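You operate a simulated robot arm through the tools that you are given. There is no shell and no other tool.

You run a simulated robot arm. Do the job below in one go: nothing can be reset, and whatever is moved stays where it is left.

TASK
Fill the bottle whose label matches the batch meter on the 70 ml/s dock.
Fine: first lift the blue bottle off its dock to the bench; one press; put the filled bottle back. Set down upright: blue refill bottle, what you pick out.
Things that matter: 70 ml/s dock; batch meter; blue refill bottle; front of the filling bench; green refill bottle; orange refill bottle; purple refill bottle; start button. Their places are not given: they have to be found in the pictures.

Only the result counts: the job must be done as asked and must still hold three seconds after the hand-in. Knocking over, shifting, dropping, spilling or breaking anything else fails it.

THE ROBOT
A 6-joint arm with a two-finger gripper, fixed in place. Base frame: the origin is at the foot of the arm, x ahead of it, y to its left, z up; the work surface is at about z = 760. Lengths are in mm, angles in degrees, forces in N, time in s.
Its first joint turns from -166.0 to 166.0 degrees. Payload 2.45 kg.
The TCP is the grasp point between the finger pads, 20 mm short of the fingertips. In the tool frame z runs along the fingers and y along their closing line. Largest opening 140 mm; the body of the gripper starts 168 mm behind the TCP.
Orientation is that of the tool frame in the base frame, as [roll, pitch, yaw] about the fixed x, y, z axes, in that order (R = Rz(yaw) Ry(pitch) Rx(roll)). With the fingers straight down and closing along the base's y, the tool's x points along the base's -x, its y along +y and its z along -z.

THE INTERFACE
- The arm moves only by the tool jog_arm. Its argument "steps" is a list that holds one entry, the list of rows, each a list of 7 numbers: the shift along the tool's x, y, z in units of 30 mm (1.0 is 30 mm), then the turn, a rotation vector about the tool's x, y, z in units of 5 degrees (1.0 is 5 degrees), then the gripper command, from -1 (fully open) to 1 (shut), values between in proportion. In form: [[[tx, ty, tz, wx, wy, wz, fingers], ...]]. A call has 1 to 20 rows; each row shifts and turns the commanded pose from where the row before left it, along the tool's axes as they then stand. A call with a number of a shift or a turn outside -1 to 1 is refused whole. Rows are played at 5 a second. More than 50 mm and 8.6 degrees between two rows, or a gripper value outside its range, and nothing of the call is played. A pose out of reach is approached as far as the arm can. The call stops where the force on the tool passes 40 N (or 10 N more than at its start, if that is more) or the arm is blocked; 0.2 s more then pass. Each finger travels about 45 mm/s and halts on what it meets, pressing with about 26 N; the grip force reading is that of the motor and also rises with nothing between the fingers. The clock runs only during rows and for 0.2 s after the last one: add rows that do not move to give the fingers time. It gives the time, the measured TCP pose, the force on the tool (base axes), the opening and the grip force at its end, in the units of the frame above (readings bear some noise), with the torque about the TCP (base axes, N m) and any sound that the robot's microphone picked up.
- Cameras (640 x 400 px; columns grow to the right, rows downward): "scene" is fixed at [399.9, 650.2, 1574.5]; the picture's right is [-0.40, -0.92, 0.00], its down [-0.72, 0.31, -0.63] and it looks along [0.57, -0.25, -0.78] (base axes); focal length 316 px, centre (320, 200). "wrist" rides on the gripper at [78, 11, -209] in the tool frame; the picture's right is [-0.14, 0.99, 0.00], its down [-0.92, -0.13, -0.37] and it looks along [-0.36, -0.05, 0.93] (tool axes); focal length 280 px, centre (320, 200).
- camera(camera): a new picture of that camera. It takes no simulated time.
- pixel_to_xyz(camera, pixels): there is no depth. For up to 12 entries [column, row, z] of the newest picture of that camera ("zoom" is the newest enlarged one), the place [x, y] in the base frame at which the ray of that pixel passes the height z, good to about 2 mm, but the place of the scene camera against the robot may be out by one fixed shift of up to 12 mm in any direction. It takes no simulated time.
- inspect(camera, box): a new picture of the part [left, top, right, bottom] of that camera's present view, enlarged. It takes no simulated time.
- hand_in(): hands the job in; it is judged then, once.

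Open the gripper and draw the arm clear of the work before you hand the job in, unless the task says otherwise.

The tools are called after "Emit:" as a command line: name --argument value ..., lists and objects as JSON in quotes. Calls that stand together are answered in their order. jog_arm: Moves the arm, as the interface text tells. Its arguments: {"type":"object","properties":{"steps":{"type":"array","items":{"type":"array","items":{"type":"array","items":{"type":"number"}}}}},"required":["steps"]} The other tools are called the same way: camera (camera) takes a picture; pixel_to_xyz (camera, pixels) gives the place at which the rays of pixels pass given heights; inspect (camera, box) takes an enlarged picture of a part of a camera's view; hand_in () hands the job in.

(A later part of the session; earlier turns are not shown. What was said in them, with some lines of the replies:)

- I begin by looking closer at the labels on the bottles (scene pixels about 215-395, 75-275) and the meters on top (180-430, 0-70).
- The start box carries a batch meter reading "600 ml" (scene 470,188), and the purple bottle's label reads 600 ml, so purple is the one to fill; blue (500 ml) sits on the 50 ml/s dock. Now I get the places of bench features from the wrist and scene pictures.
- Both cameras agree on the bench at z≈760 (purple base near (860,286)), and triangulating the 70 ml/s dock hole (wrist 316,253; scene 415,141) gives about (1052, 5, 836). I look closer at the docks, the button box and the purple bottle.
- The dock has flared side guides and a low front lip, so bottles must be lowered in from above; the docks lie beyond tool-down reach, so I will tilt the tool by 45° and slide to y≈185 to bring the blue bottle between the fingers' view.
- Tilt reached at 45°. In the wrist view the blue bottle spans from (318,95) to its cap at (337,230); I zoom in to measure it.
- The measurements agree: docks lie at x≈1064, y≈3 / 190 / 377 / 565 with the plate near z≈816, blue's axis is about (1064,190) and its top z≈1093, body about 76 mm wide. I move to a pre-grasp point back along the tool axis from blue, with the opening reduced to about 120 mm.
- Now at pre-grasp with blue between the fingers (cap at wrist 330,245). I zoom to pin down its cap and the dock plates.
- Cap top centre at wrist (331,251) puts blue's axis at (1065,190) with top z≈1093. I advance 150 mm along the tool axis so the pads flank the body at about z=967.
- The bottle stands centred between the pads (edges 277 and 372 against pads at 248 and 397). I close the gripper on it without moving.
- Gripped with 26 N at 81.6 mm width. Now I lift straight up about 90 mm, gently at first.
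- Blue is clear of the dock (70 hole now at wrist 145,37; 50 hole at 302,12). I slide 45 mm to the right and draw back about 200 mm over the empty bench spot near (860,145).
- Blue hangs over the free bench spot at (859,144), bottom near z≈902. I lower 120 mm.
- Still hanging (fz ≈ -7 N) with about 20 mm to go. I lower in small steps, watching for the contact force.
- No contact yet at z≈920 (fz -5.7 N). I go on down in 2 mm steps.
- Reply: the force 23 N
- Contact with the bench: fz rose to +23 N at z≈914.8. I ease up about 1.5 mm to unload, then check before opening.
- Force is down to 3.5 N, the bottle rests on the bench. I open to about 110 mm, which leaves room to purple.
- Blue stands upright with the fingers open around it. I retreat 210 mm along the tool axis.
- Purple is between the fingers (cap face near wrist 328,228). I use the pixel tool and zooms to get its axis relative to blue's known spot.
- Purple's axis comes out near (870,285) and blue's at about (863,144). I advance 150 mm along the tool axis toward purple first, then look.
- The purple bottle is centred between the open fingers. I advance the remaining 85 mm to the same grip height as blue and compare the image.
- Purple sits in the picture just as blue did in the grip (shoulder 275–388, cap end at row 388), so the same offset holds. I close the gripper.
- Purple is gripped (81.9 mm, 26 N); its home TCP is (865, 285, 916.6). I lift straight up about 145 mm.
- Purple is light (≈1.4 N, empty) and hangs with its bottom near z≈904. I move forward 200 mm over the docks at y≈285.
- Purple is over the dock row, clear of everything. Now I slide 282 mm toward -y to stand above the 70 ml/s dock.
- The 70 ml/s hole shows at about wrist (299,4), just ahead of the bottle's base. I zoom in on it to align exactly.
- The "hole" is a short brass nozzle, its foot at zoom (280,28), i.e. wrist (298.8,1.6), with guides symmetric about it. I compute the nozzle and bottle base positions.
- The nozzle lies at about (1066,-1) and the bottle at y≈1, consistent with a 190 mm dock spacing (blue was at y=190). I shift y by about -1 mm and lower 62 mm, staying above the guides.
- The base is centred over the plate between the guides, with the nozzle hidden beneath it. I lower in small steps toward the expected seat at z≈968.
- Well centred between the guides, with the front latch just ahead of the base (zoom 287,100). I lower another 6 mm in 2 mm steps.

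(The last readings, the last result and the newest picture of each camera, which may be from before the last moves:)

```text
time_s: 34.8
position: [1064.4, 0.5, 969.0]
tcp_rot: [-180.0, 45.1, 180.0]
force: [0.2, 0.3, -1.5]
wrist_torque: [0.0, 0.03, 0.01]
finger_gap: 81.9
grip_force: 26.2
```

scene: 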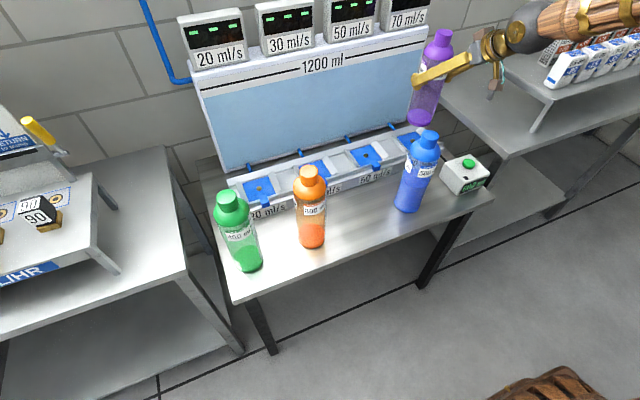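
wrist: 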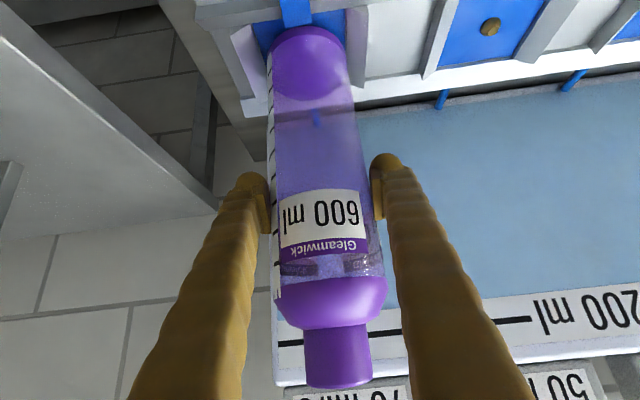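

No contact yet at z≈969 (fz -1.5 N). I continue in 1 mm steps.

Emit:
jog_arm --steps '[[[0.0236, 0, 0.0236, 0, 0, 0, 1], [0.0236, 0, 0.0236, 0, 0, 0, 1], [0, 0, 0, 0, 0, 0, 1]]]'

Emit:
inspect --camera "scene" --box '[320, 0, 480, 170]'

```text
time_s: 35.6
position: [1066.3, 0.6, 967.1]
tcp_rot: [180.0, 45.0, -180.0]
force: [1.0, -0.4, -1.5]
wrist_torque: [-0.02, 0.03, 0.01]
finger_gap: 81.8
grip_force: 25.7
```

```text
2.35 times, centred on (400, 85) of scene
```

zoom: 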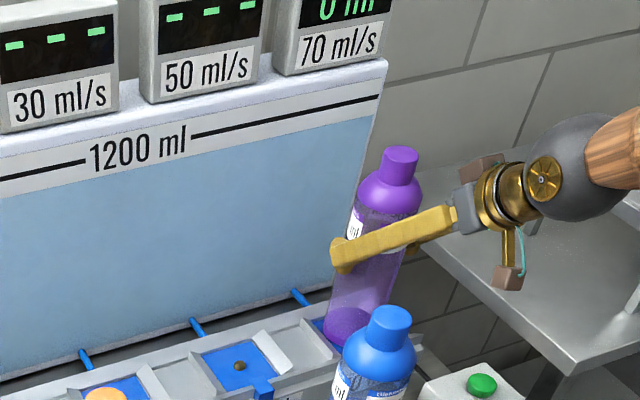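

The 70 ml/s display now reads "0 ml", so the dock detects the bottle; force still shows no contact. I continue down in 1 mm steps.

Emit:
jog_arm --steps '[[[0.0236, 0, 0.0236, 0, 0, 0, 1], [0, 0, 0, 0, 0, 0, 1]]]'

```text
time_s: 36.2
position: [1065.6, -0.5, 966.8]
tcp_rot: [179.9, 45.1, 180.0]
force: [0.0, 0.0, -1.5]
wrist_torque: [-0.02, 0.0, -0.01]
finger_gap: 82.1
grip_force: 26.4
```

Emit:
jog_arm --steps '[[[0.0236, 0, 0.0236, 0, 0, 0, 1], [0, 0, 0, 0, 0, 0, 1]]]'

```text
time_s: 36.8
position: [1064.7, 0.6, 967.0]
tcp_rot: [179.9, 45.1, 180.0]
force: [-3.9, -0.3, 11.9]
wrist_torque: [-0.32, 0.09, -0.07]
finger_gap: 81.7
grip_force: 26.2
```

Contact felt (fz +11.9 N) at z≈967, matching the expected seat. I ease up half a millimetre and open to about 115 mm.

Emit:
jog_arm --steps '[[[-0.012, 0, -0.012, 0, 0, 0, 1], [0, 0, 0, 0, 0, 0, 0.0], [0, 0, 0, 0, 0, 0, -0.643], [0, 0, 0, 0, 0, 0, -0.643], [0, 0, 0, 0, 0, 0, -0.643], [0, 0, 0, 0, 0, 0, -0.643]]]'

Emit:
camera --camera "wrist"

Emit:
camera --camera "scene"

```text
time_s: 38.2
position: [1063.9, 0.3, 966.4]
tcp_rot: [-179.9, 45.1, 180.0]
force: [1.0, 0.4, -0.4]
wrist_torque: [-0.02, -0.03, -0.02]
finger_gap: 115.2
grip_force: 0.0
```

```text
taken
```

wrist: 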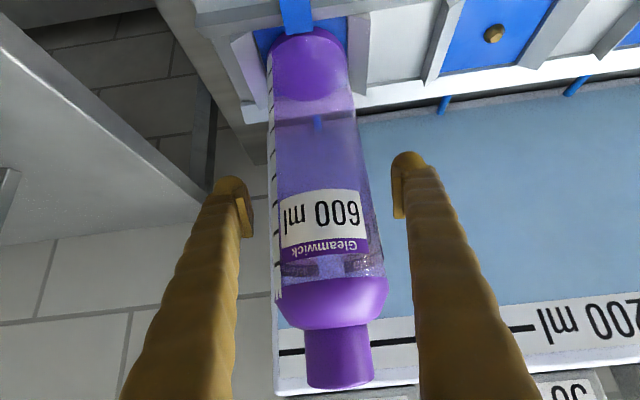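

```text
taken
```

scene: 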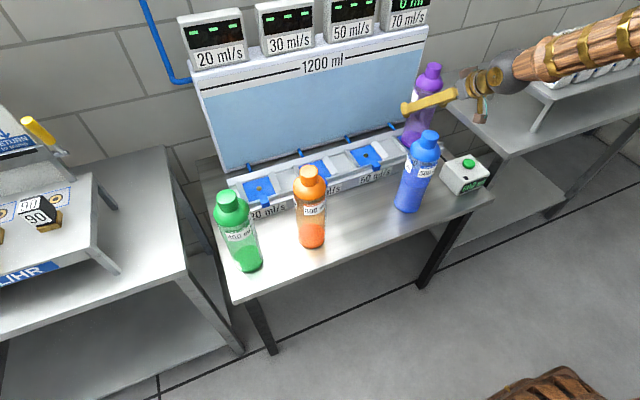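

Purple stands upright in the 70 ml/s dock, display "0 ml". I retreat 200 mm along the tool axis and look again.

Emit:
jog_arm --steps '[[[0, 0, -0.5, 0, 0, 0, -0.643], [0, 0, -1, 0, 0, 0, -0.643], [0, 0, -1, 0, 0, 0, -0.643], [0, 0, -1, 0, 0, 0, -0.643], [0, 0, -1, 0, 0, 0, -0.643], [0, 0, -1, 0, 0, 0, -0.643], [0, 0, -1, 0, 0, 0, -0.643], [0, 0, -1, 0, 0, 0, -0.643], [0, 0, 0, 0, 0, 0, -0.643]]]'

Emit:
camera --camera "wrist"

Emit:
camera --camera "scene"

```text
time_s: 40.2
position: [906.3, -0.6, 1126.2]
tcp_rot: [-180.0, 45.0, 180.0]
force: [-0.3, -0.4, -1.2]
wrist_torque: [0.01, -0.02, -0.03]
finger_gap: 115.1
grip_force: 0.1
```

```text
taken
```

wrist: 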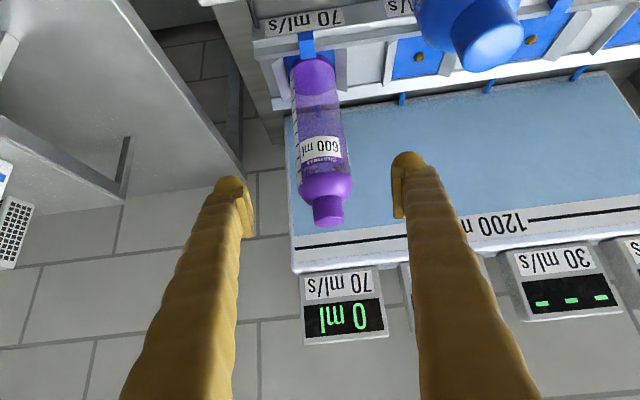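

```text
taken
```

scene: 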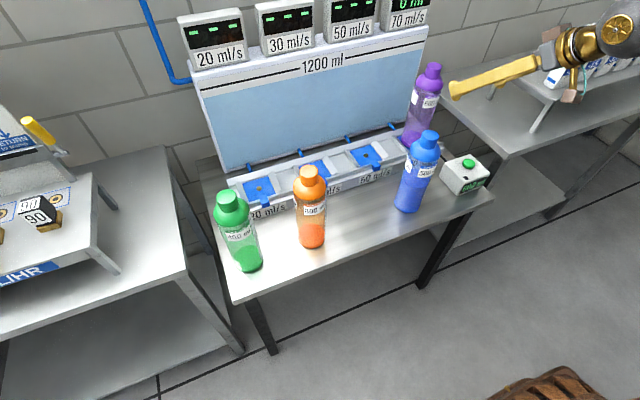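

The dock meter reads "0 ml" with the bottle seated. Now I turn the tool back to straight down, moving toward the button's y≈-79 and closing the fingers for the press.

Emit:
jog_arm --steps '[[[0, -0.29, 0, 0, 1, 0, 1], [0, -0.29, 0, 0, 1, 0, 1], [0, -0.29, 0, 0, 1, 0, 1], [0, -0.29, 0, 0, 1, 0, 1], [0, -0.29, 0, 0, 1, 0, 1], [0, -0.29, 0, 0, 1, 0, 1], [0, -0.29, 0, 0, 1, 0, 1], [0, -0.29, 0, 0, 1, 0, 1], [0, -0.29, 0, 0, 1, 0, 1], [0.6, 0, 0, 0, 0, 0, 1], [0.6, 0, 0, 0, 0, 0, 1], [0, 0, 0, 0, 0, 0, 1], [0, 0, 0, 0, 0, 0, 1], [0, 0, 0, 0, 0, 0, 1]]]'

Emit:
camera --camera "wrist"

Emit:
inspect --camera "scene" --box '[380, 120, 540, 240]'

```text
time_s: 43.2
position: [869.2, -78.5, 1126.0]
tcp_rot: [-180.0, 0.0, -179.9]
force: [-0.7, -0.7, 0.5]
wrist_torque: [0.0, 0.03, -0.04]
finger_gap: 0.0
grip_force: 26.0
```

```text
taken
```

wrist: 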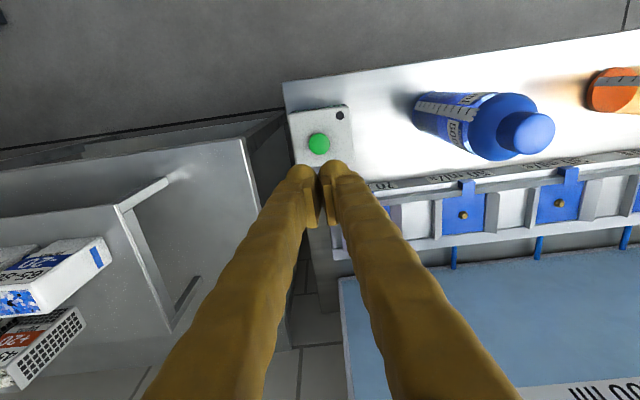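

```text
3.33 times, centred on (460, 180) of scene
```

zoom: 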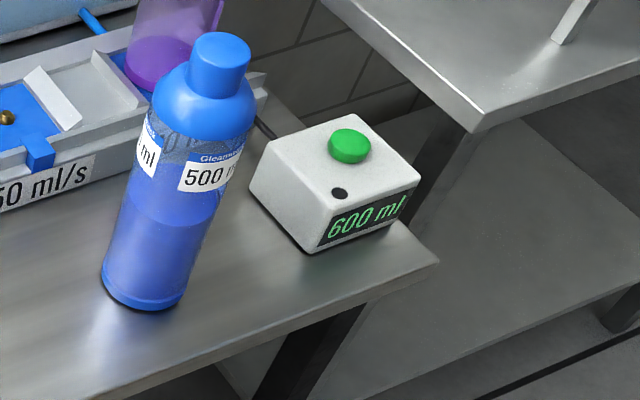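

The button appears at wrist (319,144). I zoom and get its position to triangulate with the earlier view.

Emit:
inspect --camera "wrist" --box '[270, 90, 390, 190]'

Emit:
pixel_to_xyz --camera "wrist" --pixels '[[319, 143.5, 830], [319, 143.5, 840], [319, 143.5, 850], [319, 143.5, 860], [340, 115, 840]]'

```text
4.00 times, centred on (330, 140) of wrist
```

zoom: 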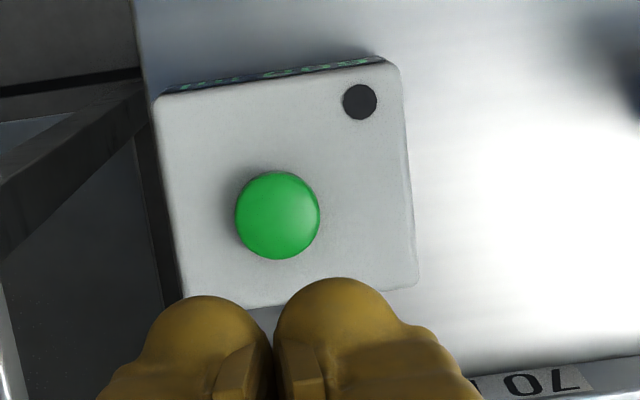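

```text
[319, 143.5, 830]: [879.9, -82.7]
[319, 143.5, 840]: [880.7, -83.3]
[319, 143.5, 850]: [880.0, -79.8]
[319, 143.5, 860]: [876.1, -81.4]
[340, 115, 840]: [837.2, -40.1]
```

The button triangulates to about (879,-82, 837) with a 37 mm cap. I centre the closed fingers over it and descend to z≈900.

Emit:
jog_arm --steps '[[[-0.327, -0.117, 0, 0, 0, 0, 1], [0, 0, 0.8, 0, 0, 0, 1], [0, 0, 0.9, 0, 0, 0, 1], [0, 0, 0.9, 0, 0, 0, 1], [0, 0, 0.9, 0, 0, 0, 1], [0, 0, 0.9, 0, 0, 0, 1], [0, 0, 0.9, 0, 0, 0, 1], [0, 0, 0.9, 0, 0, 0, 1], [0, 0, 0.9, 0, 0, 0, 1], [0, 0, 0.4, 0, 0, 0, 1], [0, 0, 0, 0, 0, 0, 1]]]'

Emit:
camera --camera "wrist"

Emit:
inspect --camera "scene" --box '[380, 80, 540, 220]'

```text
time_s: 45.6
position: [879.5, -79.7, 898.5]
tcp_rot: [-180.0, 0.0, -180.0]
force: [-0.1, 0.4, 0.3]
wrist_torque: [0.03, 0.02, 0.0]
finger_gap: 0.0
grip_force: 26.0
```

```text
taken
```

wrist: 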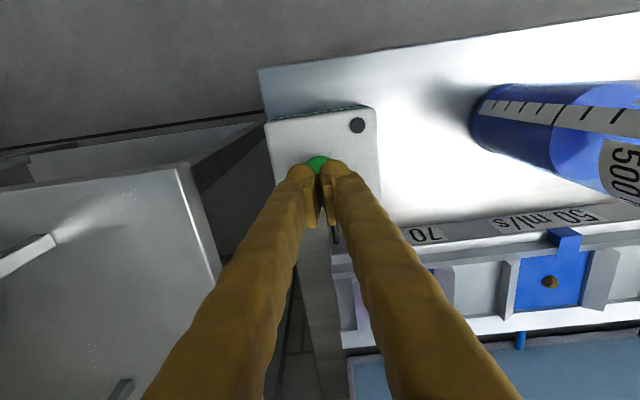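

```text
2.86 times, centred on (460, 150) of scene
```

zoom: 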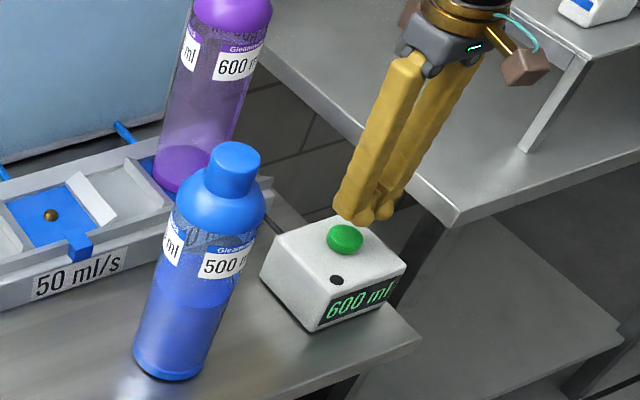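

The closed fingertips line up over the button (button visible at wrist 318,165, expected line at column 320). I descend 30 mm to hover just above it.

Emit:
jog_arm --steps '[[[0, 0, 0.4, 0, 0, 0, 1], [0, 0, 0.4, 0, 0, 0, 1], [0, 0, 0.2, 0, 0, 0, 1], [0, 0, 0, 0, 0, 0, 1]]]'

Emit:
inspect --camera "scene" --box '[420, 120, 520, 210]'

Emit:
inspect --camera "wrist" --box '[250, 80, 400, 240]'

```text
time_s: 46.6
position: [879.7, -82.3, 869.2]
tcp_rot: [-179.9, 0.0, 179.9]
force: [-0.1, 0.0, -0.1]
wrist_torque: [-0.02, 0.01, 0.02]
finger_gap: 0.1
grip_force: 26.0
```

```text
4.44 times, centred on (470, 165) of scene
```

zoom: 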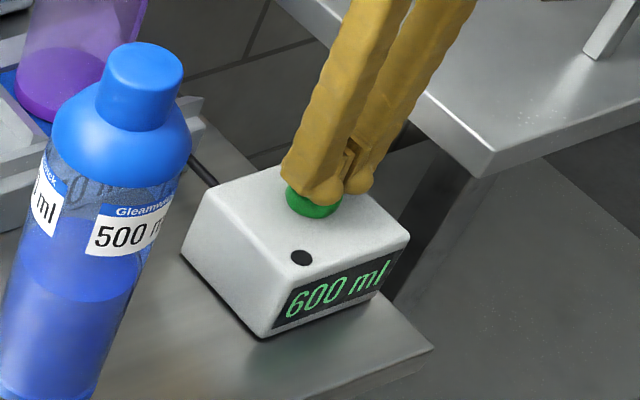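

```text
2.50 times, centred on (325, 160) of wrist
```

zoom: 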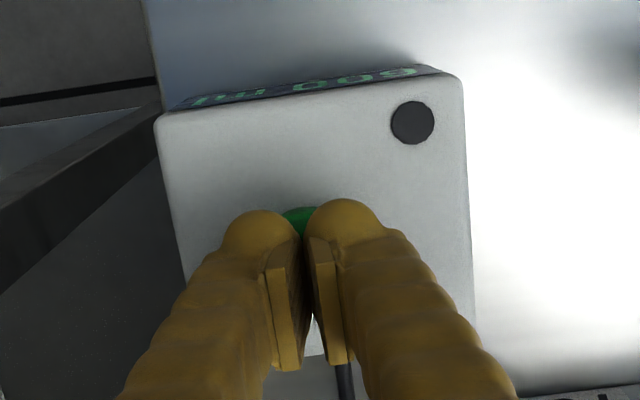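

Fingers are aligned over the button (green seen centred between the tips, about 10 mm below). I press downward in 2 mm steps, listening for a click.

Emit:
jog_arm --steps '[[[0, 0, 0.067, 0, 0, 0, 1], [0, 0, 0.067, 0, 0, 0, 1], [0, 0, 0.067, 0, 0, 0, 1], [0, 0, 0.067, 0, 0, 0, 1]]]'

```text
time_s: 47.6
position: [879.9, -81.7, 861.6]
tcp_rot: [180.0, 0.0, 179.9]
force: [1.2, -0.1, 2.3]
wrist_torque: [-0.01, -0.01, 0.02]
finger_gap: 6.1
grip_force: 29.6
```

The gap reads 6.1 mm with a small upward force, as if touching the button. I look before going on.

Emit:
inspect --camera "scene" --box '[420, 120, 520, 210]'

Emit:
inspect --camera "wrist" --box '[250, 80, 400, 240]'

Emit:
inspect --camera "scene" --box '[320, 0, 480, 100]'

```text
4.44 times, centred on (470, 165) of scene
```

zoom: 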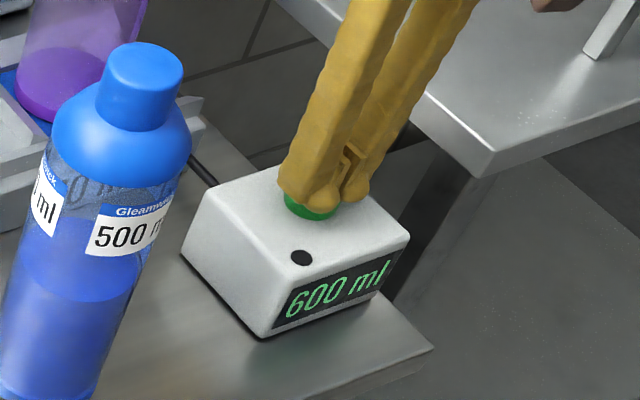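

```text
2.50 times, centred on (325, 160) of wrist
```

zoom: 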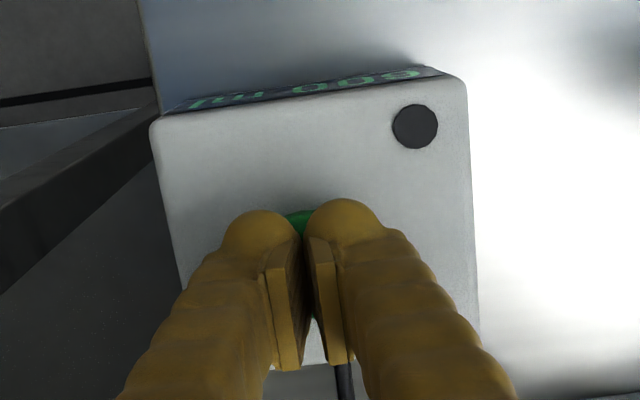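

```text
4.00 times, centred on (400, 50) of scene
```

zoom: 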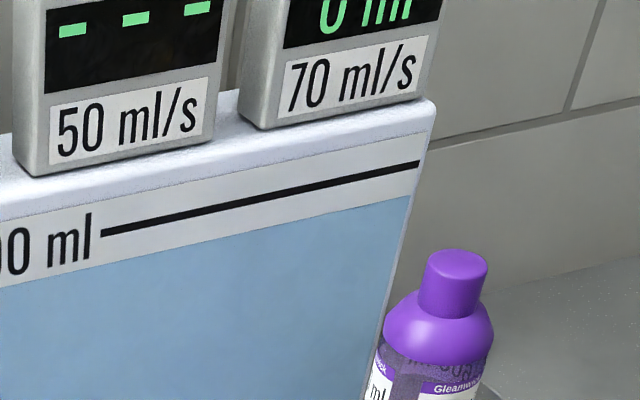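

The rounded tips are straddling the button's dome and being spread slightly; nothing has triggered (display still "0 ml", no sound). I lift 6 mm and shift 7 mm in y so that one finger's tip is over the dome's middle.

Emit:
jog_arm --steps '[[[0, 0, -0.2, 0, 0, 0, 1], [0, 0.233, 0, 0, 0, 0, 1], [0, 0, 0, 0, 0, 0, 1]]]'

Emit:
inspect --camera "scene" --box '[340, 0, 520, 210]'

```text
time_s: 48.4
position: [881.7, -74.1, 870.0]
tcp_rot: [180.0, 0.0, -180.0]
force: [-0.7, -0.2, 0.5]
wrist_torque: [0.0, 0.03, 0.02]
finger_gap: 0.0
grip_force: 29.4
```

```text
1.90 times, centred on (430, 105) of scene
```

zoom: 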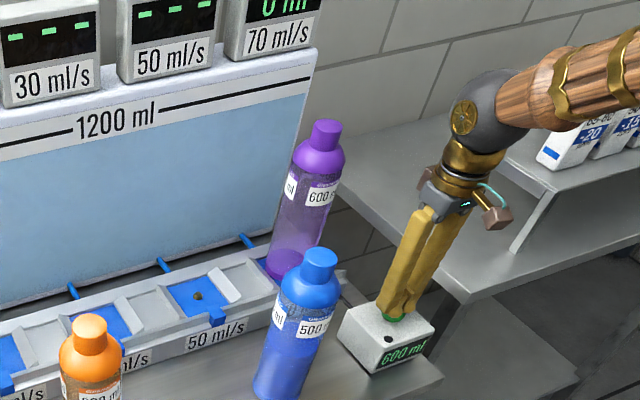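

Still "0 ml" and no sound, so no press yet. I go down again in 2 mm steps.

Emit:
jog_arm --steps '[[[0, 0, 0.067, 0, 0, 0, 1], [0, 0, 0.067, 0, 0, 0, 1], [0, 0, 0.067, 0, 0, 0, 1], [0, 0, 0.067, 0, 0, 0, 1]]]'

```text
time_s: 49.4
position: [880.4, -75.7, 861.1]
tcp_rot: [180.0, 0.0, 180.0]
force: [0.0, 1.2, 2.5]
wrist_torque: [-0.02, 0.0, -0.03]
finger_gap: 0.1
grip_force: 29.0
heard: click
```

A click was heard at z≈861 with only 2.5 N. I lift straight off right away so that it counts as one press, and look at the meters.

Emit:
jog_arm --steps '[[[0, 0, -0.4, 0, 0, 0, 1], [0, 0, -0.6, 0, 0, 0, 1]]]'

Emit:
camera --camera "scene"

Emit:
inspect --camera "scene" --box '[320, 0, 520, 210]'

```text
time_s: 50.0
position: [880.4, -75.0, 890.7]
tcp_rot: [-180.0, 0.0, -180.0]
force: [-0.6, -0.5, -0.9]
wrist_torque: [-0.02, -0.04, 0.01]
finger_gap: 0.0
grip_force: 29.7
```

```text
taken
```

scene: 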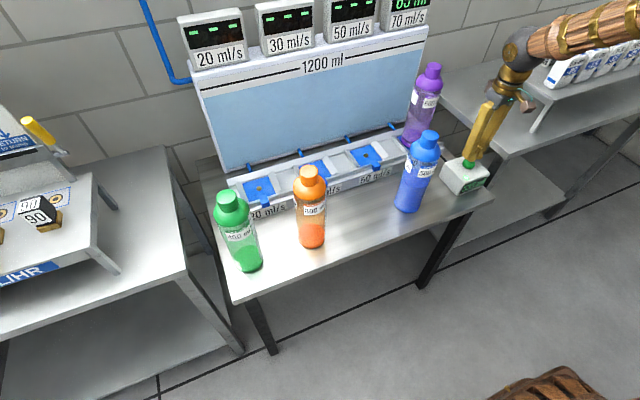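

```text
1.90 times, centred on (420, 105) of scene
```

zoom: 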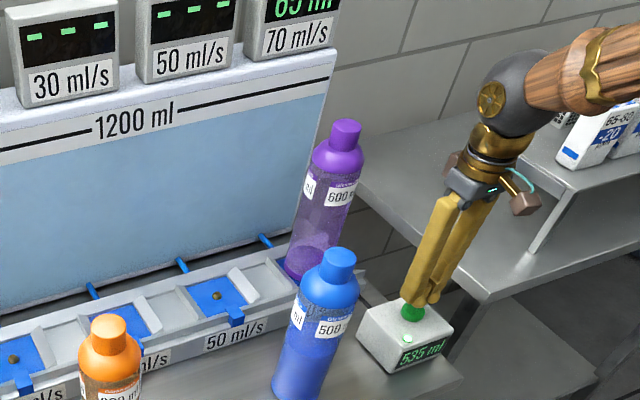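

Filling runs: dock meter 65 ml, batch meter counting down at 535 ml. Meanwhile I raise the tool 235 mm, clear of everything.

Emit:
jog_arm --steps '[[[0, 0, -0.9, 0, 0, 0, 1], [0, 0, -1, 0, 0, 0, 1], [0, 0, -1, 0, 0, 0, 1], [0, 0, -1, 0, 0, 0, 1], [0, 0, -1, 0, 0, 0, 1], [0, 0, -1, 0, 0, 0, 1], [0, 0, -1, 0, 0, 0, 1], [0, 0, -1, 0, 0, 0, 1]]]'

Emit:
inspect --camera "scene" --box '[320, 0, 520, 210]'

```text
time_s: 51.8
position: [878.7, -73.2, 1127.8]
tcp_rot: [-179.9, 0.0, -180.0]
force: [0.5, -1.0, -0.1]
wrist_torque: [-0.03, 0.01, -0.03]
finger_gap: 0.1
grip_force: 28.8
```

```text
1.90 times, centred on (420, 105) of scene
```

zoom: 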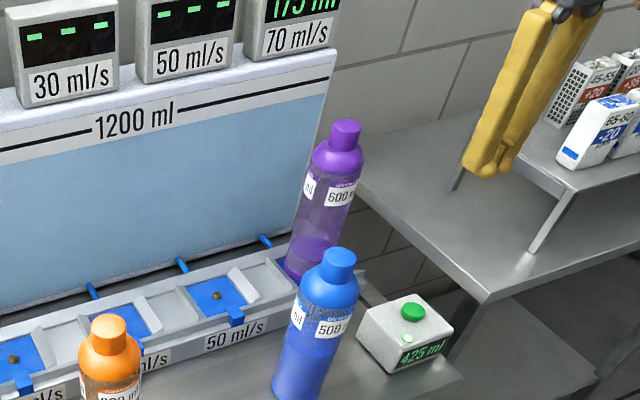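

Batch meter at 425 ml, dock 175 ml. I tilt back to 45° and return to y≈0 behind purple, opening the fingers to 115 mm, while the filling goes on.

Emit:
jog_arm --steps '[[[0, 0.27, 0, 0, -1, 0, -0.643], [0, 0.27, 0, 0, -1, 0, -0.643], [0, 0.27, 0, 0, -1, 0, -0.643], [0, 0.27, 0, 0, -1, 0, -0.643], [0, 0.27, 0, 0, -1, 0, -0.643], [0, 0.27, 0, 0, -1, 0, -0.643], [0, 0.27, 0, 0, -1, 0, -0.643], [0, 0.27, 0, 0, -1, 0, -0.643], [0, 0.27, 0, 0, -1, 0, -0.643], [0, 0, 0, 0, 0, 0, -0.643]]]'

Emit:
camera --camera "wrist"

Emit:
inspect --camera "scene" --box '[320, 0, 520, 210]'

```text
time_s: 54.0
position: [880.0, -2.1, 1128.0]
tcp_rot: [-179.9, 45.1, -180.0]
force: [0.3, 0.8, 0.0]
wrist_torque: [0.02, 0.01, 0.0]
finger_gap: 115.2
grip_force: 0.0
```

```text
taken
```

wrist: 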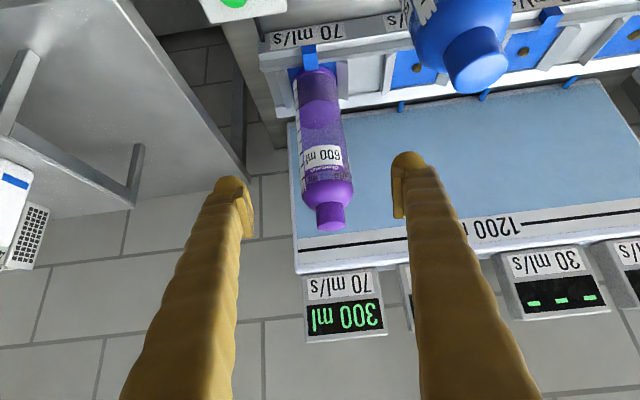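

```text
1.90 times, centred on (420, 105) of scene
```

zoom: 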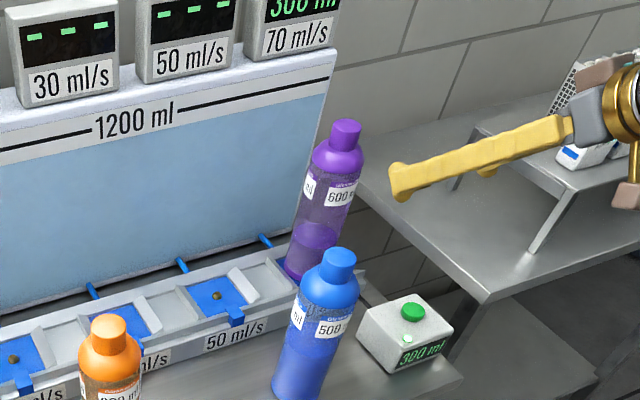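

Dock reads 300 ml, batch 300 ml left. I align to (905,0,1127) behind purple and wait still for the filling.

Emit:
jog_arm --steps '[[[-0.59, 0.07, 0.59, 0, 0, 0, -0.643], [0, 0, 0, 0, 0, 0, -0.643], [0, 0, 0, 0, 0, 0, -0.643], [0, 0, 0, 0, 0, 0, -0.643], [0, 0, 0, 0, 0, 0, -0.643], [0, 0, 0, 0, 0, 0, -0.643], [0, 0, 0, 0, 0, 0, -0.643], [0, 0, 0, 0, 0, 0, -0.643], [0, 0, 0, 0, 0, 0, -0.643], [0, 0, 0, 0, 0, 0, -0.643], [0, 0, 0, 0, 0, 0, -0.643], [0, 0, 0, 0, 0, 0, -0.643], [0, 0, 0, 0, 0, 0, -0.643], [0, 0, 0, 0, 0, 0, -0.643], [0, 0, 0, 0, 0, 0, -0.643], [0, 0, 0, 0, 0, 0, -0.643], [0, 0, 0, 0, 0, 0, -0.643], [0, 0, 0, 0, 0, 0, -0.643], [0, 0, 0, 0, 0, 0, -0.643]]]'

Emit:
camera --camera "wrist"

Emit:
inspect --camera "scene" --box '[320, 0, 520, 210]'

```text
time_s: 58.0
position: [904.3, 0.7, 1127.6]
tcp_rot: [-179.9, 45.0, -180.0]
force: [0.1, -0.2, 0.0]
wrist_torque: [-0.02, -0.03, -0.01]
finger_gap: 115.0
grip_force: 0.0
```

```text
taken
```

wrist: 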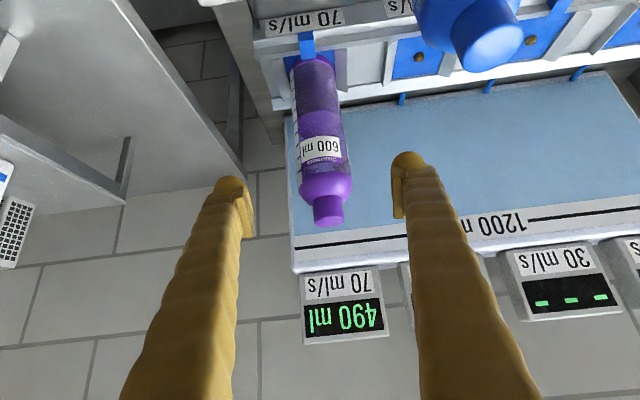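

```text
1.90 times, centred on (420, 105) of scene
```

zoom: 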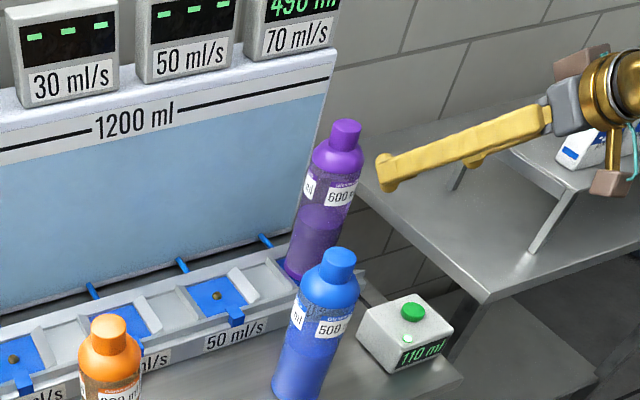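

490 ml at 58 s, 110 ml left, and the run lamp is lit. I wait about 3.5 s more without moving.

Emit:
jog_arm --steps '[[[0, 0, 0, 0, 0, 0, -0.643], [0, 0, 0, 0, 0, 0, -0.643], [0, 0, 0, 0, 0, 0, -0.643], [0, 0, 0, 0, 0, 0, -0.643], [0, 0, 0, 0, 0, 0, -0.643], [0, 0, 0, 0, 0, 0, -0.643], [0, 0, 0, 0, 0, 0, -0.643], [0, 0, 0, 0, 0, 0, -0.643], [0, 0, 0, 0, 0, 0, -0.643], [0, 0, 0, 0, 0, 0, -0.643], [0, 0, 0, 0, 0, 0, -0.643], [0, 0, 0, 0, 0, 0, -0.643], [0, 0, 0, 0, 0, 0, -0.643], [0, 0, 0, 0, 0, 0, -0.643], [0, 0, 0, 0, 0, 0, -0.643], [0, 0, 0, 0, 0, 0, -0.643]]]'

Emit:
camera --camera "wrist"

Emit:
inspect --camera "scene" --box '[320, 0, 520, 210]'

```text
time_s: 61.4
position: [904.6, 0.3, 1127.1]
tcp_rot: [-179.9, 45.0, -180.0]
force: [-0.1, 0.1, -0.7]
wrist_torque: [0.02, 0.0, 0.0]
finger_gap: 114.9
grip_force: 0.0
```

```text
taken
```

wrist: 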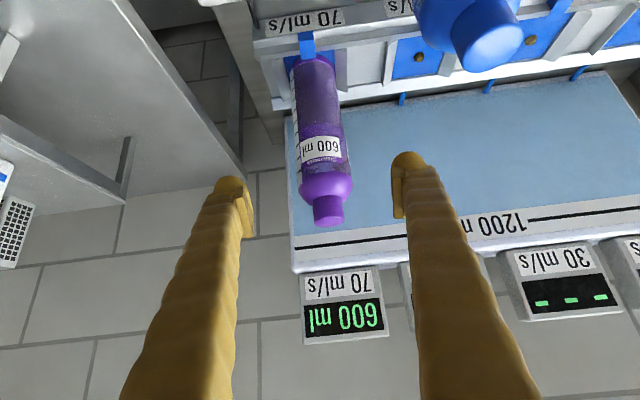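

```text
1.90 times, centred on (420, 105) of scene
```

zoom: 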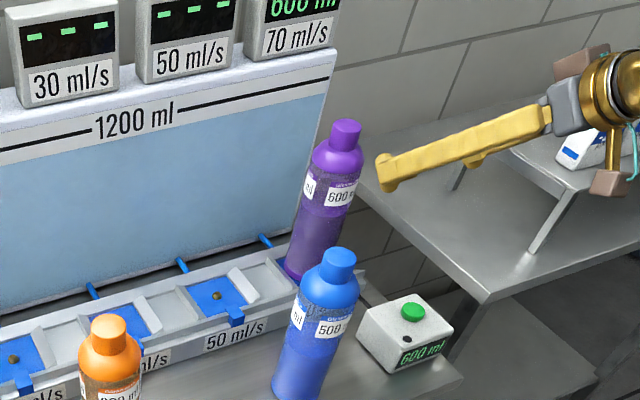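

The dock reads 600 ml, the run lamp is off and the batch meter is reset: the fill is done. I advance 226 mm along the tool axis back to the grip pose around purple.

Emit:
jog_arm --steps '[[[0, 0, 0.95, 0, 0, 0, -0.643], [0, 0, 0.95, 0, 0, 0, -0.643], [0, 0, 0.95, 0, 0, 0, -0.643], [0, 0, 0.95, 0, 0, 0, -0.643], [0, 0, 0.95, 0, 0, 0, -0.643], [0, 0, 0.95, 0, 0, 0, -0.643], [0, 0, 0.95, 0, 0, 0, -0.643], [0, 0, 0.9, 0, 0, 0, -0.643], [0, 0, 0, 0, 0, 0, -0.643]]]'

Emit:
camera --camera "wrist"

```text
time_s: 63.4
position: [1063.8, 0.6, 966.4]
tcp_rot: [180.0, 45.0, -179.9]
force: [-0.7, 0.5, -0.4]
wrist_torque: [-0.03, 0.02, -0.03]
finger_gap: 115.2
grip_force: 0.1
```

```text
taken
```

wrist: 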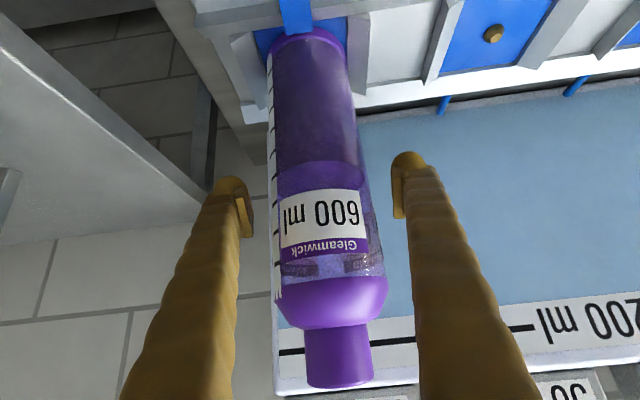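

The view matches the release pose (shoulder 275–388). I close the gripper on the filled bottle.

Emit:
jog_arm --steps '[[[0, 0, 0, 0, 0, 0, 1], [0, 0, 0, 0, 0, 0, 1], [0, 0, 0, 0, 0, 0, 1], [0, 0, 0, 0, 0, 0, 1], [0, 0, 0, 0, 0, 0, 1], [0, 0, 0, 0, 0, 0, 1], [0, 0, 0, 0, 0, 0, 1]]]'

```text
time_s: 65.0
position: [1064.3, 1.0, 966.9]
tcp_rot: [180.0, 45.0, -180.0]
force: [-0.6, 0.9, 0.4]
wrist_torque: [0.03, 0.04, 0.02]
finger_gap: 81.8
grip_force: 26.2
```

Gripped at 81.8 mm with 26 N. I lift straight up, first slowly, about 95 mm.

Emit:
jog_arm --steps '[[[-0.15, 0, -0.15, 0, 0, 0, 1], [-0.25, 0, -0.25, 0, 0, 0, 1], [-0.354, 0, -0.354, 0, 0, 0, 1], [-0.354, 0, -0.354, 0, 0, 0, 1], [-0.354, 0, -0.354, 0, 0, 0, 1], [-0.354, 0, -0.354, 0, 0, 0, 1], [-0.354, 0, -0.354, 0, 0, 0, 1], [0, 0, 0, 0, 0, 0, 1]]]'

Emit:
camera --camera "wrist"

Emit:
camera --camera "scene"

```text
time_s: 66.8
position: [1064.6, 0.3, 1058.5]
tcp_rot: [-180.0, 45.0, 179.9]
force: [-0.3, -0.5, -7.6]
wrist_torque: [-0.01, 0.04, 0.02]
finger_gap: 81.7
grip_force: 25.8
```

```text
taken
```

wrist: 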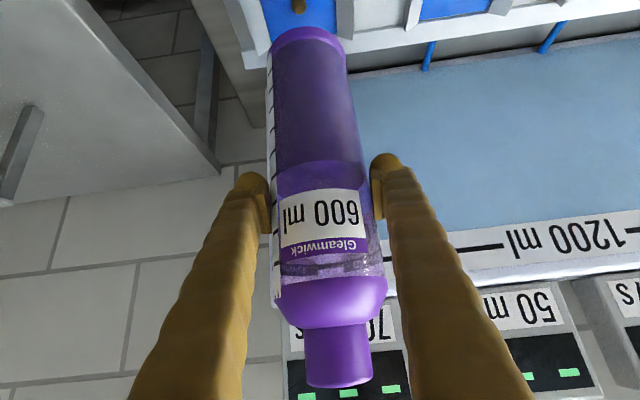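

```text
taken
```

scene: 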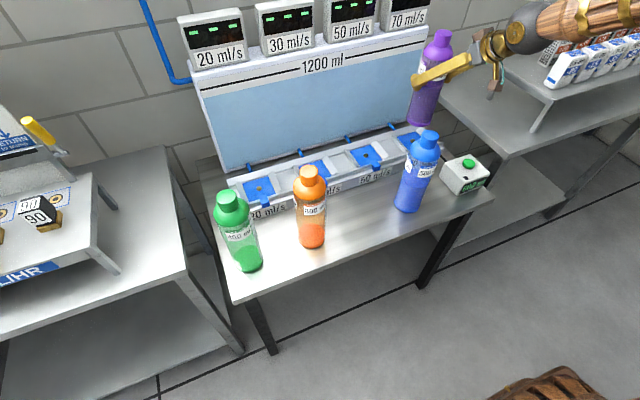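

The filled bottle is lifted (7.6 N). I slide back 285 mm in +y over the docks, the reverse of the way in.

Emit:
jog_arm --steps '[[[0, 0.4, 0, 0, 0, 0, 1], [0, 0.7, 0, 0, 0, 0, 1], [0, 0.8, 0, 0, 0, 0, 1], [0, 0.8, 0, 0, 0, 0, 1], [0, 0.8, 0, 0, 0, 0, 1], [0, 0.8, 0, 0, 0, 0, 1], [0, 0.8, 0, 0, 0, 0, 1], [0, 0.8, 0, 0, 0, 0, 1], [0, 0.8, 0, 0, 0, 0, 1], [0, 0.8, 0, 0, 0, 0, 1], [0, 0.8, 0, 0, 0, 0, 1], [0, 0.7, 0, 0, 0, 0, 1], [0, 0.5, 0, 0, 0, 0, 1], [0, 0, 0, 0, 0, 0, 1]]]'

Emit:
camera --camera "scene"

```text
time_s: 69.8
position: [1063.7, 286.3, 1057.8]
tcp_rot: [-179.9, 45.0, -180.0]
force: [-0.1, 0.0, -7.6]
wrist_torque: [0.01, 0.05, 0.0]
finger_gap: 81.4
grip_force: 25.6
```

```text
taken
```

scene: 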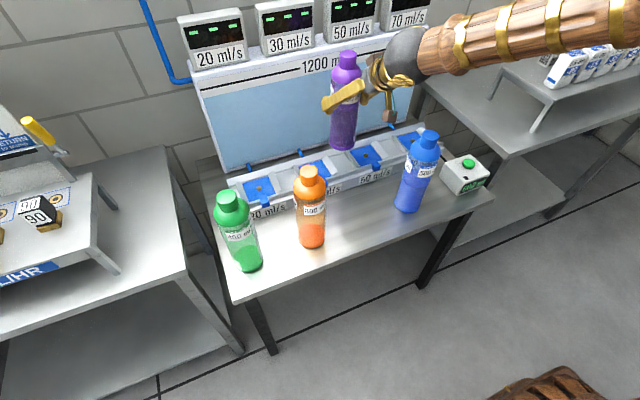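

At y≈286 over the dock row. I draw back 199 mm in x to stand over purple's original spot.

Emit:
jog_arm --steps '[[[0.3, -0.03, -0.3, 0, 0, 0, 1], [0.471, 0, -0.471, 0, 0, 0, 1], [0.471, 0, -0.471, 0, 0, 0, 1], [0.471, 0, -0.471, 0, 0, 0, 1], [0.471, 0, -0.471, 0, 0, 0, 1], [0.471, 0, -0.471, 0, 0, 0, 1], [0.471, 0, -0.471, 0, 0, 0, 1], [0.471, 0, -0.471, 0, 0, 0, 1], [0.471, 0, -0.471, 0, 0, 0, 1], [0.471, 0, -0.471, 0, 0, 0, 1], [0.15, 0, -0.15, 0, 0, 0, 1], [0, 0, 0, 0, 0, 0, 1]]]'

Emit:
camera --camera "wrist"

Emit:
camera --camera "scene"

```text
time_s: 72.4
position: [866.2, 284.9, 1059.4]
tcp_rot: [-180.0, 45.0, 180.0]
force: [-0.2, 0.5, -7.9]
wrist_torque: [0.0, 0.06, 0.02]
finger_gap: 81.3
grip_force: 26.2
```

```text
taken
```

wrist: 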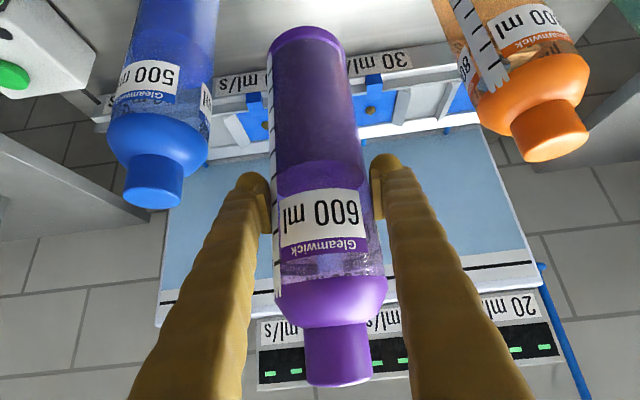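

```text
taken
```

scene: 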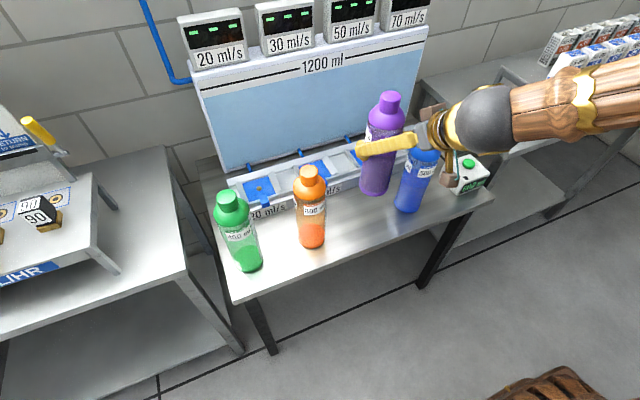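

The picture matches that at the original lift-off. I lower 130 mm, staying just above the bench.

Emit:
jog_arm --steps '[[[0.3, 0, 0.3, 0, 0, 0, 1], [0.471, 0, 0.471, 0, 0, 0, 1], [0.471, 0, 0.471, 0, 0, 0, 1], [0.471, 0, 0.471, 0, 0, 0, 1], [0.471, 0, 0.471, 0, 0, 0, 1], [0.471, 0, 0.471, 0, 0, 0, 1], [0.3, 0, 0.3, 0, 0, 0, 1], [0.11, 0, 0.11, 0, 0, 0, 1], [0, 0, 0, 0, 0, 0, 1]]]'

Emit:
camera --camera "wrist"

```text
time_s: 74.4
position: [865.7, 285.5, 929.8]
tcp_rot: [-180.0, 44.9, 180.0]
force: [-0.4, 0.3, -7.7]
wrist_torque: [-0.01, 0.01, 0.01]
finger_gap: 81.1
grip_force: 25.6
```

```text
taken
```

wrist: 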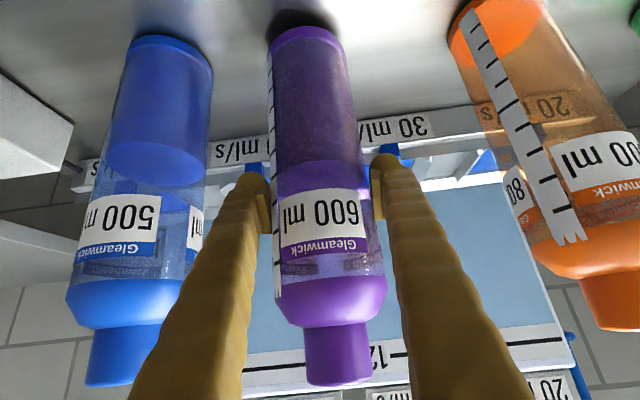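

Hanging at z≈930 with the bench contact expected near z≈916. I lower in 2 mm steps.

Emit:
jog_arm --steps '[[[0.047, 0, 0.047, 0, 0, 0, 1], [0.047, 0, 0.047, 0, 0, 0, 1], [0.047, 0, 0.047, 0, 0, 0, 1], [0.047, 0, 0.047, 0, 0, 0, 1], [0.047, 0, 0.047, 0, 0, 0, 1], [0, 0, 0, 0, 0, 0, 1]]]'

```text
time_s: 75.8
position: [867.2, 284.2, 918.7]
tcp_rot: [180.0, 45.1, -180.0]
force: [0.5, 0.1, -7.2]
wrist_torque: [-0.02, 0.08, 0.0]
finger_gap: 81.2
grip_force: 26.1
```

No contact yet at z≈919 (fz -7.2 N). I go on in 1 mm steps.

Emit:
jog_arm --steps '[[[0.0236, 0, 0.0236, 0, 0, 0, 1], [0.0236, 0, 0.0236, 0, 0, 0, 1], [0, 0, 0, 0, 0, 0, 1]]]'

```text
time_s: 76.6
position: [867.4, 286.0, 918.0]
tcp_rot: [180.0, 45.1, -179.9]
force: [-2.3, 0.6, 3.0]
wrist_torque: [-0.02, 0.0, 0.0]
finger_gap: 81.3
grip_force: 25.7
```

Force rose to +3 N: the bottle rests on the bench. I open slowly to about 110 mm.

Emit:
jog_arm --steps '[[[0, 0, 0, 0, 0, 0, 0.0], [0, 0, 0, 0, 0, 0, -0.571], [0, 0, 0, 0, 0, 0, -0.571], [0, 0, 0, 0, 0, 0, -0.571], [0, 0, 0, 0, 0, 0, -0.571]]]'

Emit:
camera --camera "wrist"

Emit:
camera --camera "scene"

```text
time_s: 77.8
position: [866.6, 285.9, 917.7]
tcp_rot: [180.0, 44.9, 180.0]
force: [-0.7, 0.2, 0.1]
wrist_torque: [-0.02, -0.01, 0.0]
finger_gap: 109.9
grip_force: 0.1
```

```text
taken
```

wrist: 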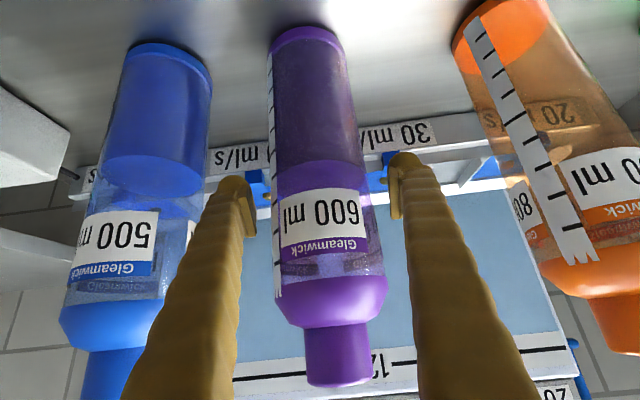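

```text
taken
```

scene: 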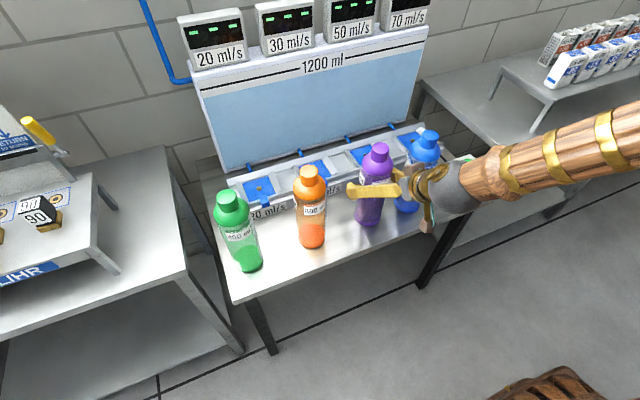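

Purple stands upright in its old place, fingers open. I retreat 240 mm along the tool axis to clear the work.

Emit:
jog_arm --steps '[[[0, 0, -0.6, 0, 0, 0, -0.571], [0, 0, -1, 0, 0, 0, -0.571], [0, 0, -1, 0, 0, 0, -0.571], [0, 0, -1, 0, 0, 0, -0.571], [0, 0, -1, 0, 0, 0, -0.571], [0, 0, -1, 0, 0, 0, -0.571], [0, 0, -1, 0, 0, 0, -0.571], [0, 0, -1, 0, 0, 0, -0.571], [-0.6, 0, -0.6, 0, 0, 0, -1], [-0.6, 0, -0.6, 0, 0, 0, -1], [-0.6, 0, -0.6, 0, 0, 0, -1], [0, 0, 0, 0, 0, 0, -1], [0, 0, 0, 0, 0, 0, -1]]]'

Emit:
camera --camera "wrist"

Emit:
camera --camera "scene"

```text
time_s: 80.6
position: [706.0, 284.5, 1154.5]
tcp_rot: [180.0, 45.0, 180.0]
force: [0.7, 0.2, 0.4]
wrist_torque: [0.02, 0.0, -0.01]
finger_gap: 140.0
grip_force: 0.1
```

```text
taken
```

wrist: 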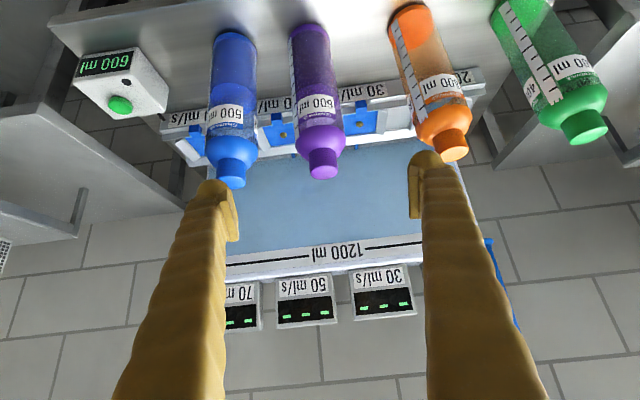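

```text
taken
```

scene: 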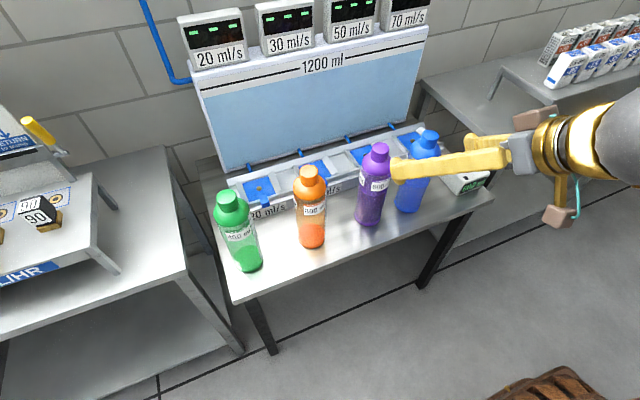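

All four bottles stand upright on the bench, purple filled to 600 ml back at its old place (scene 372,200), blue at (412,180), all docks empty, and the gripper is open and clear. I hand the job in.

Emit:
hand_in

```text
The job is handed in.
```

I filled the purple bottle, whose 600 ml label matches the batch meter, on the 70 ml/s dock and handed the job in. I don't have the judge's verdict.

- **Blue bottle:** I lifted it off the 50 ml/s dock first and set it upright on the bench, between purple's place and the start button box.
- **Filling:** I pressed the start button once; one click was heard. On an earlier approach the fingertips touched the button, but nothing started and the dock meter stayed at 0 ml. The fill ran to 600 ml on the dock meter and stopped by itself.
- **Purple bottle:** I took "put back" to mean its original place at the front of the bench, and set it down upright there.

In the last pictures all four bottles stand upright, the docks are empty and nothing is visibly spilled or knocked over. The gripper is open and clear of the bench.
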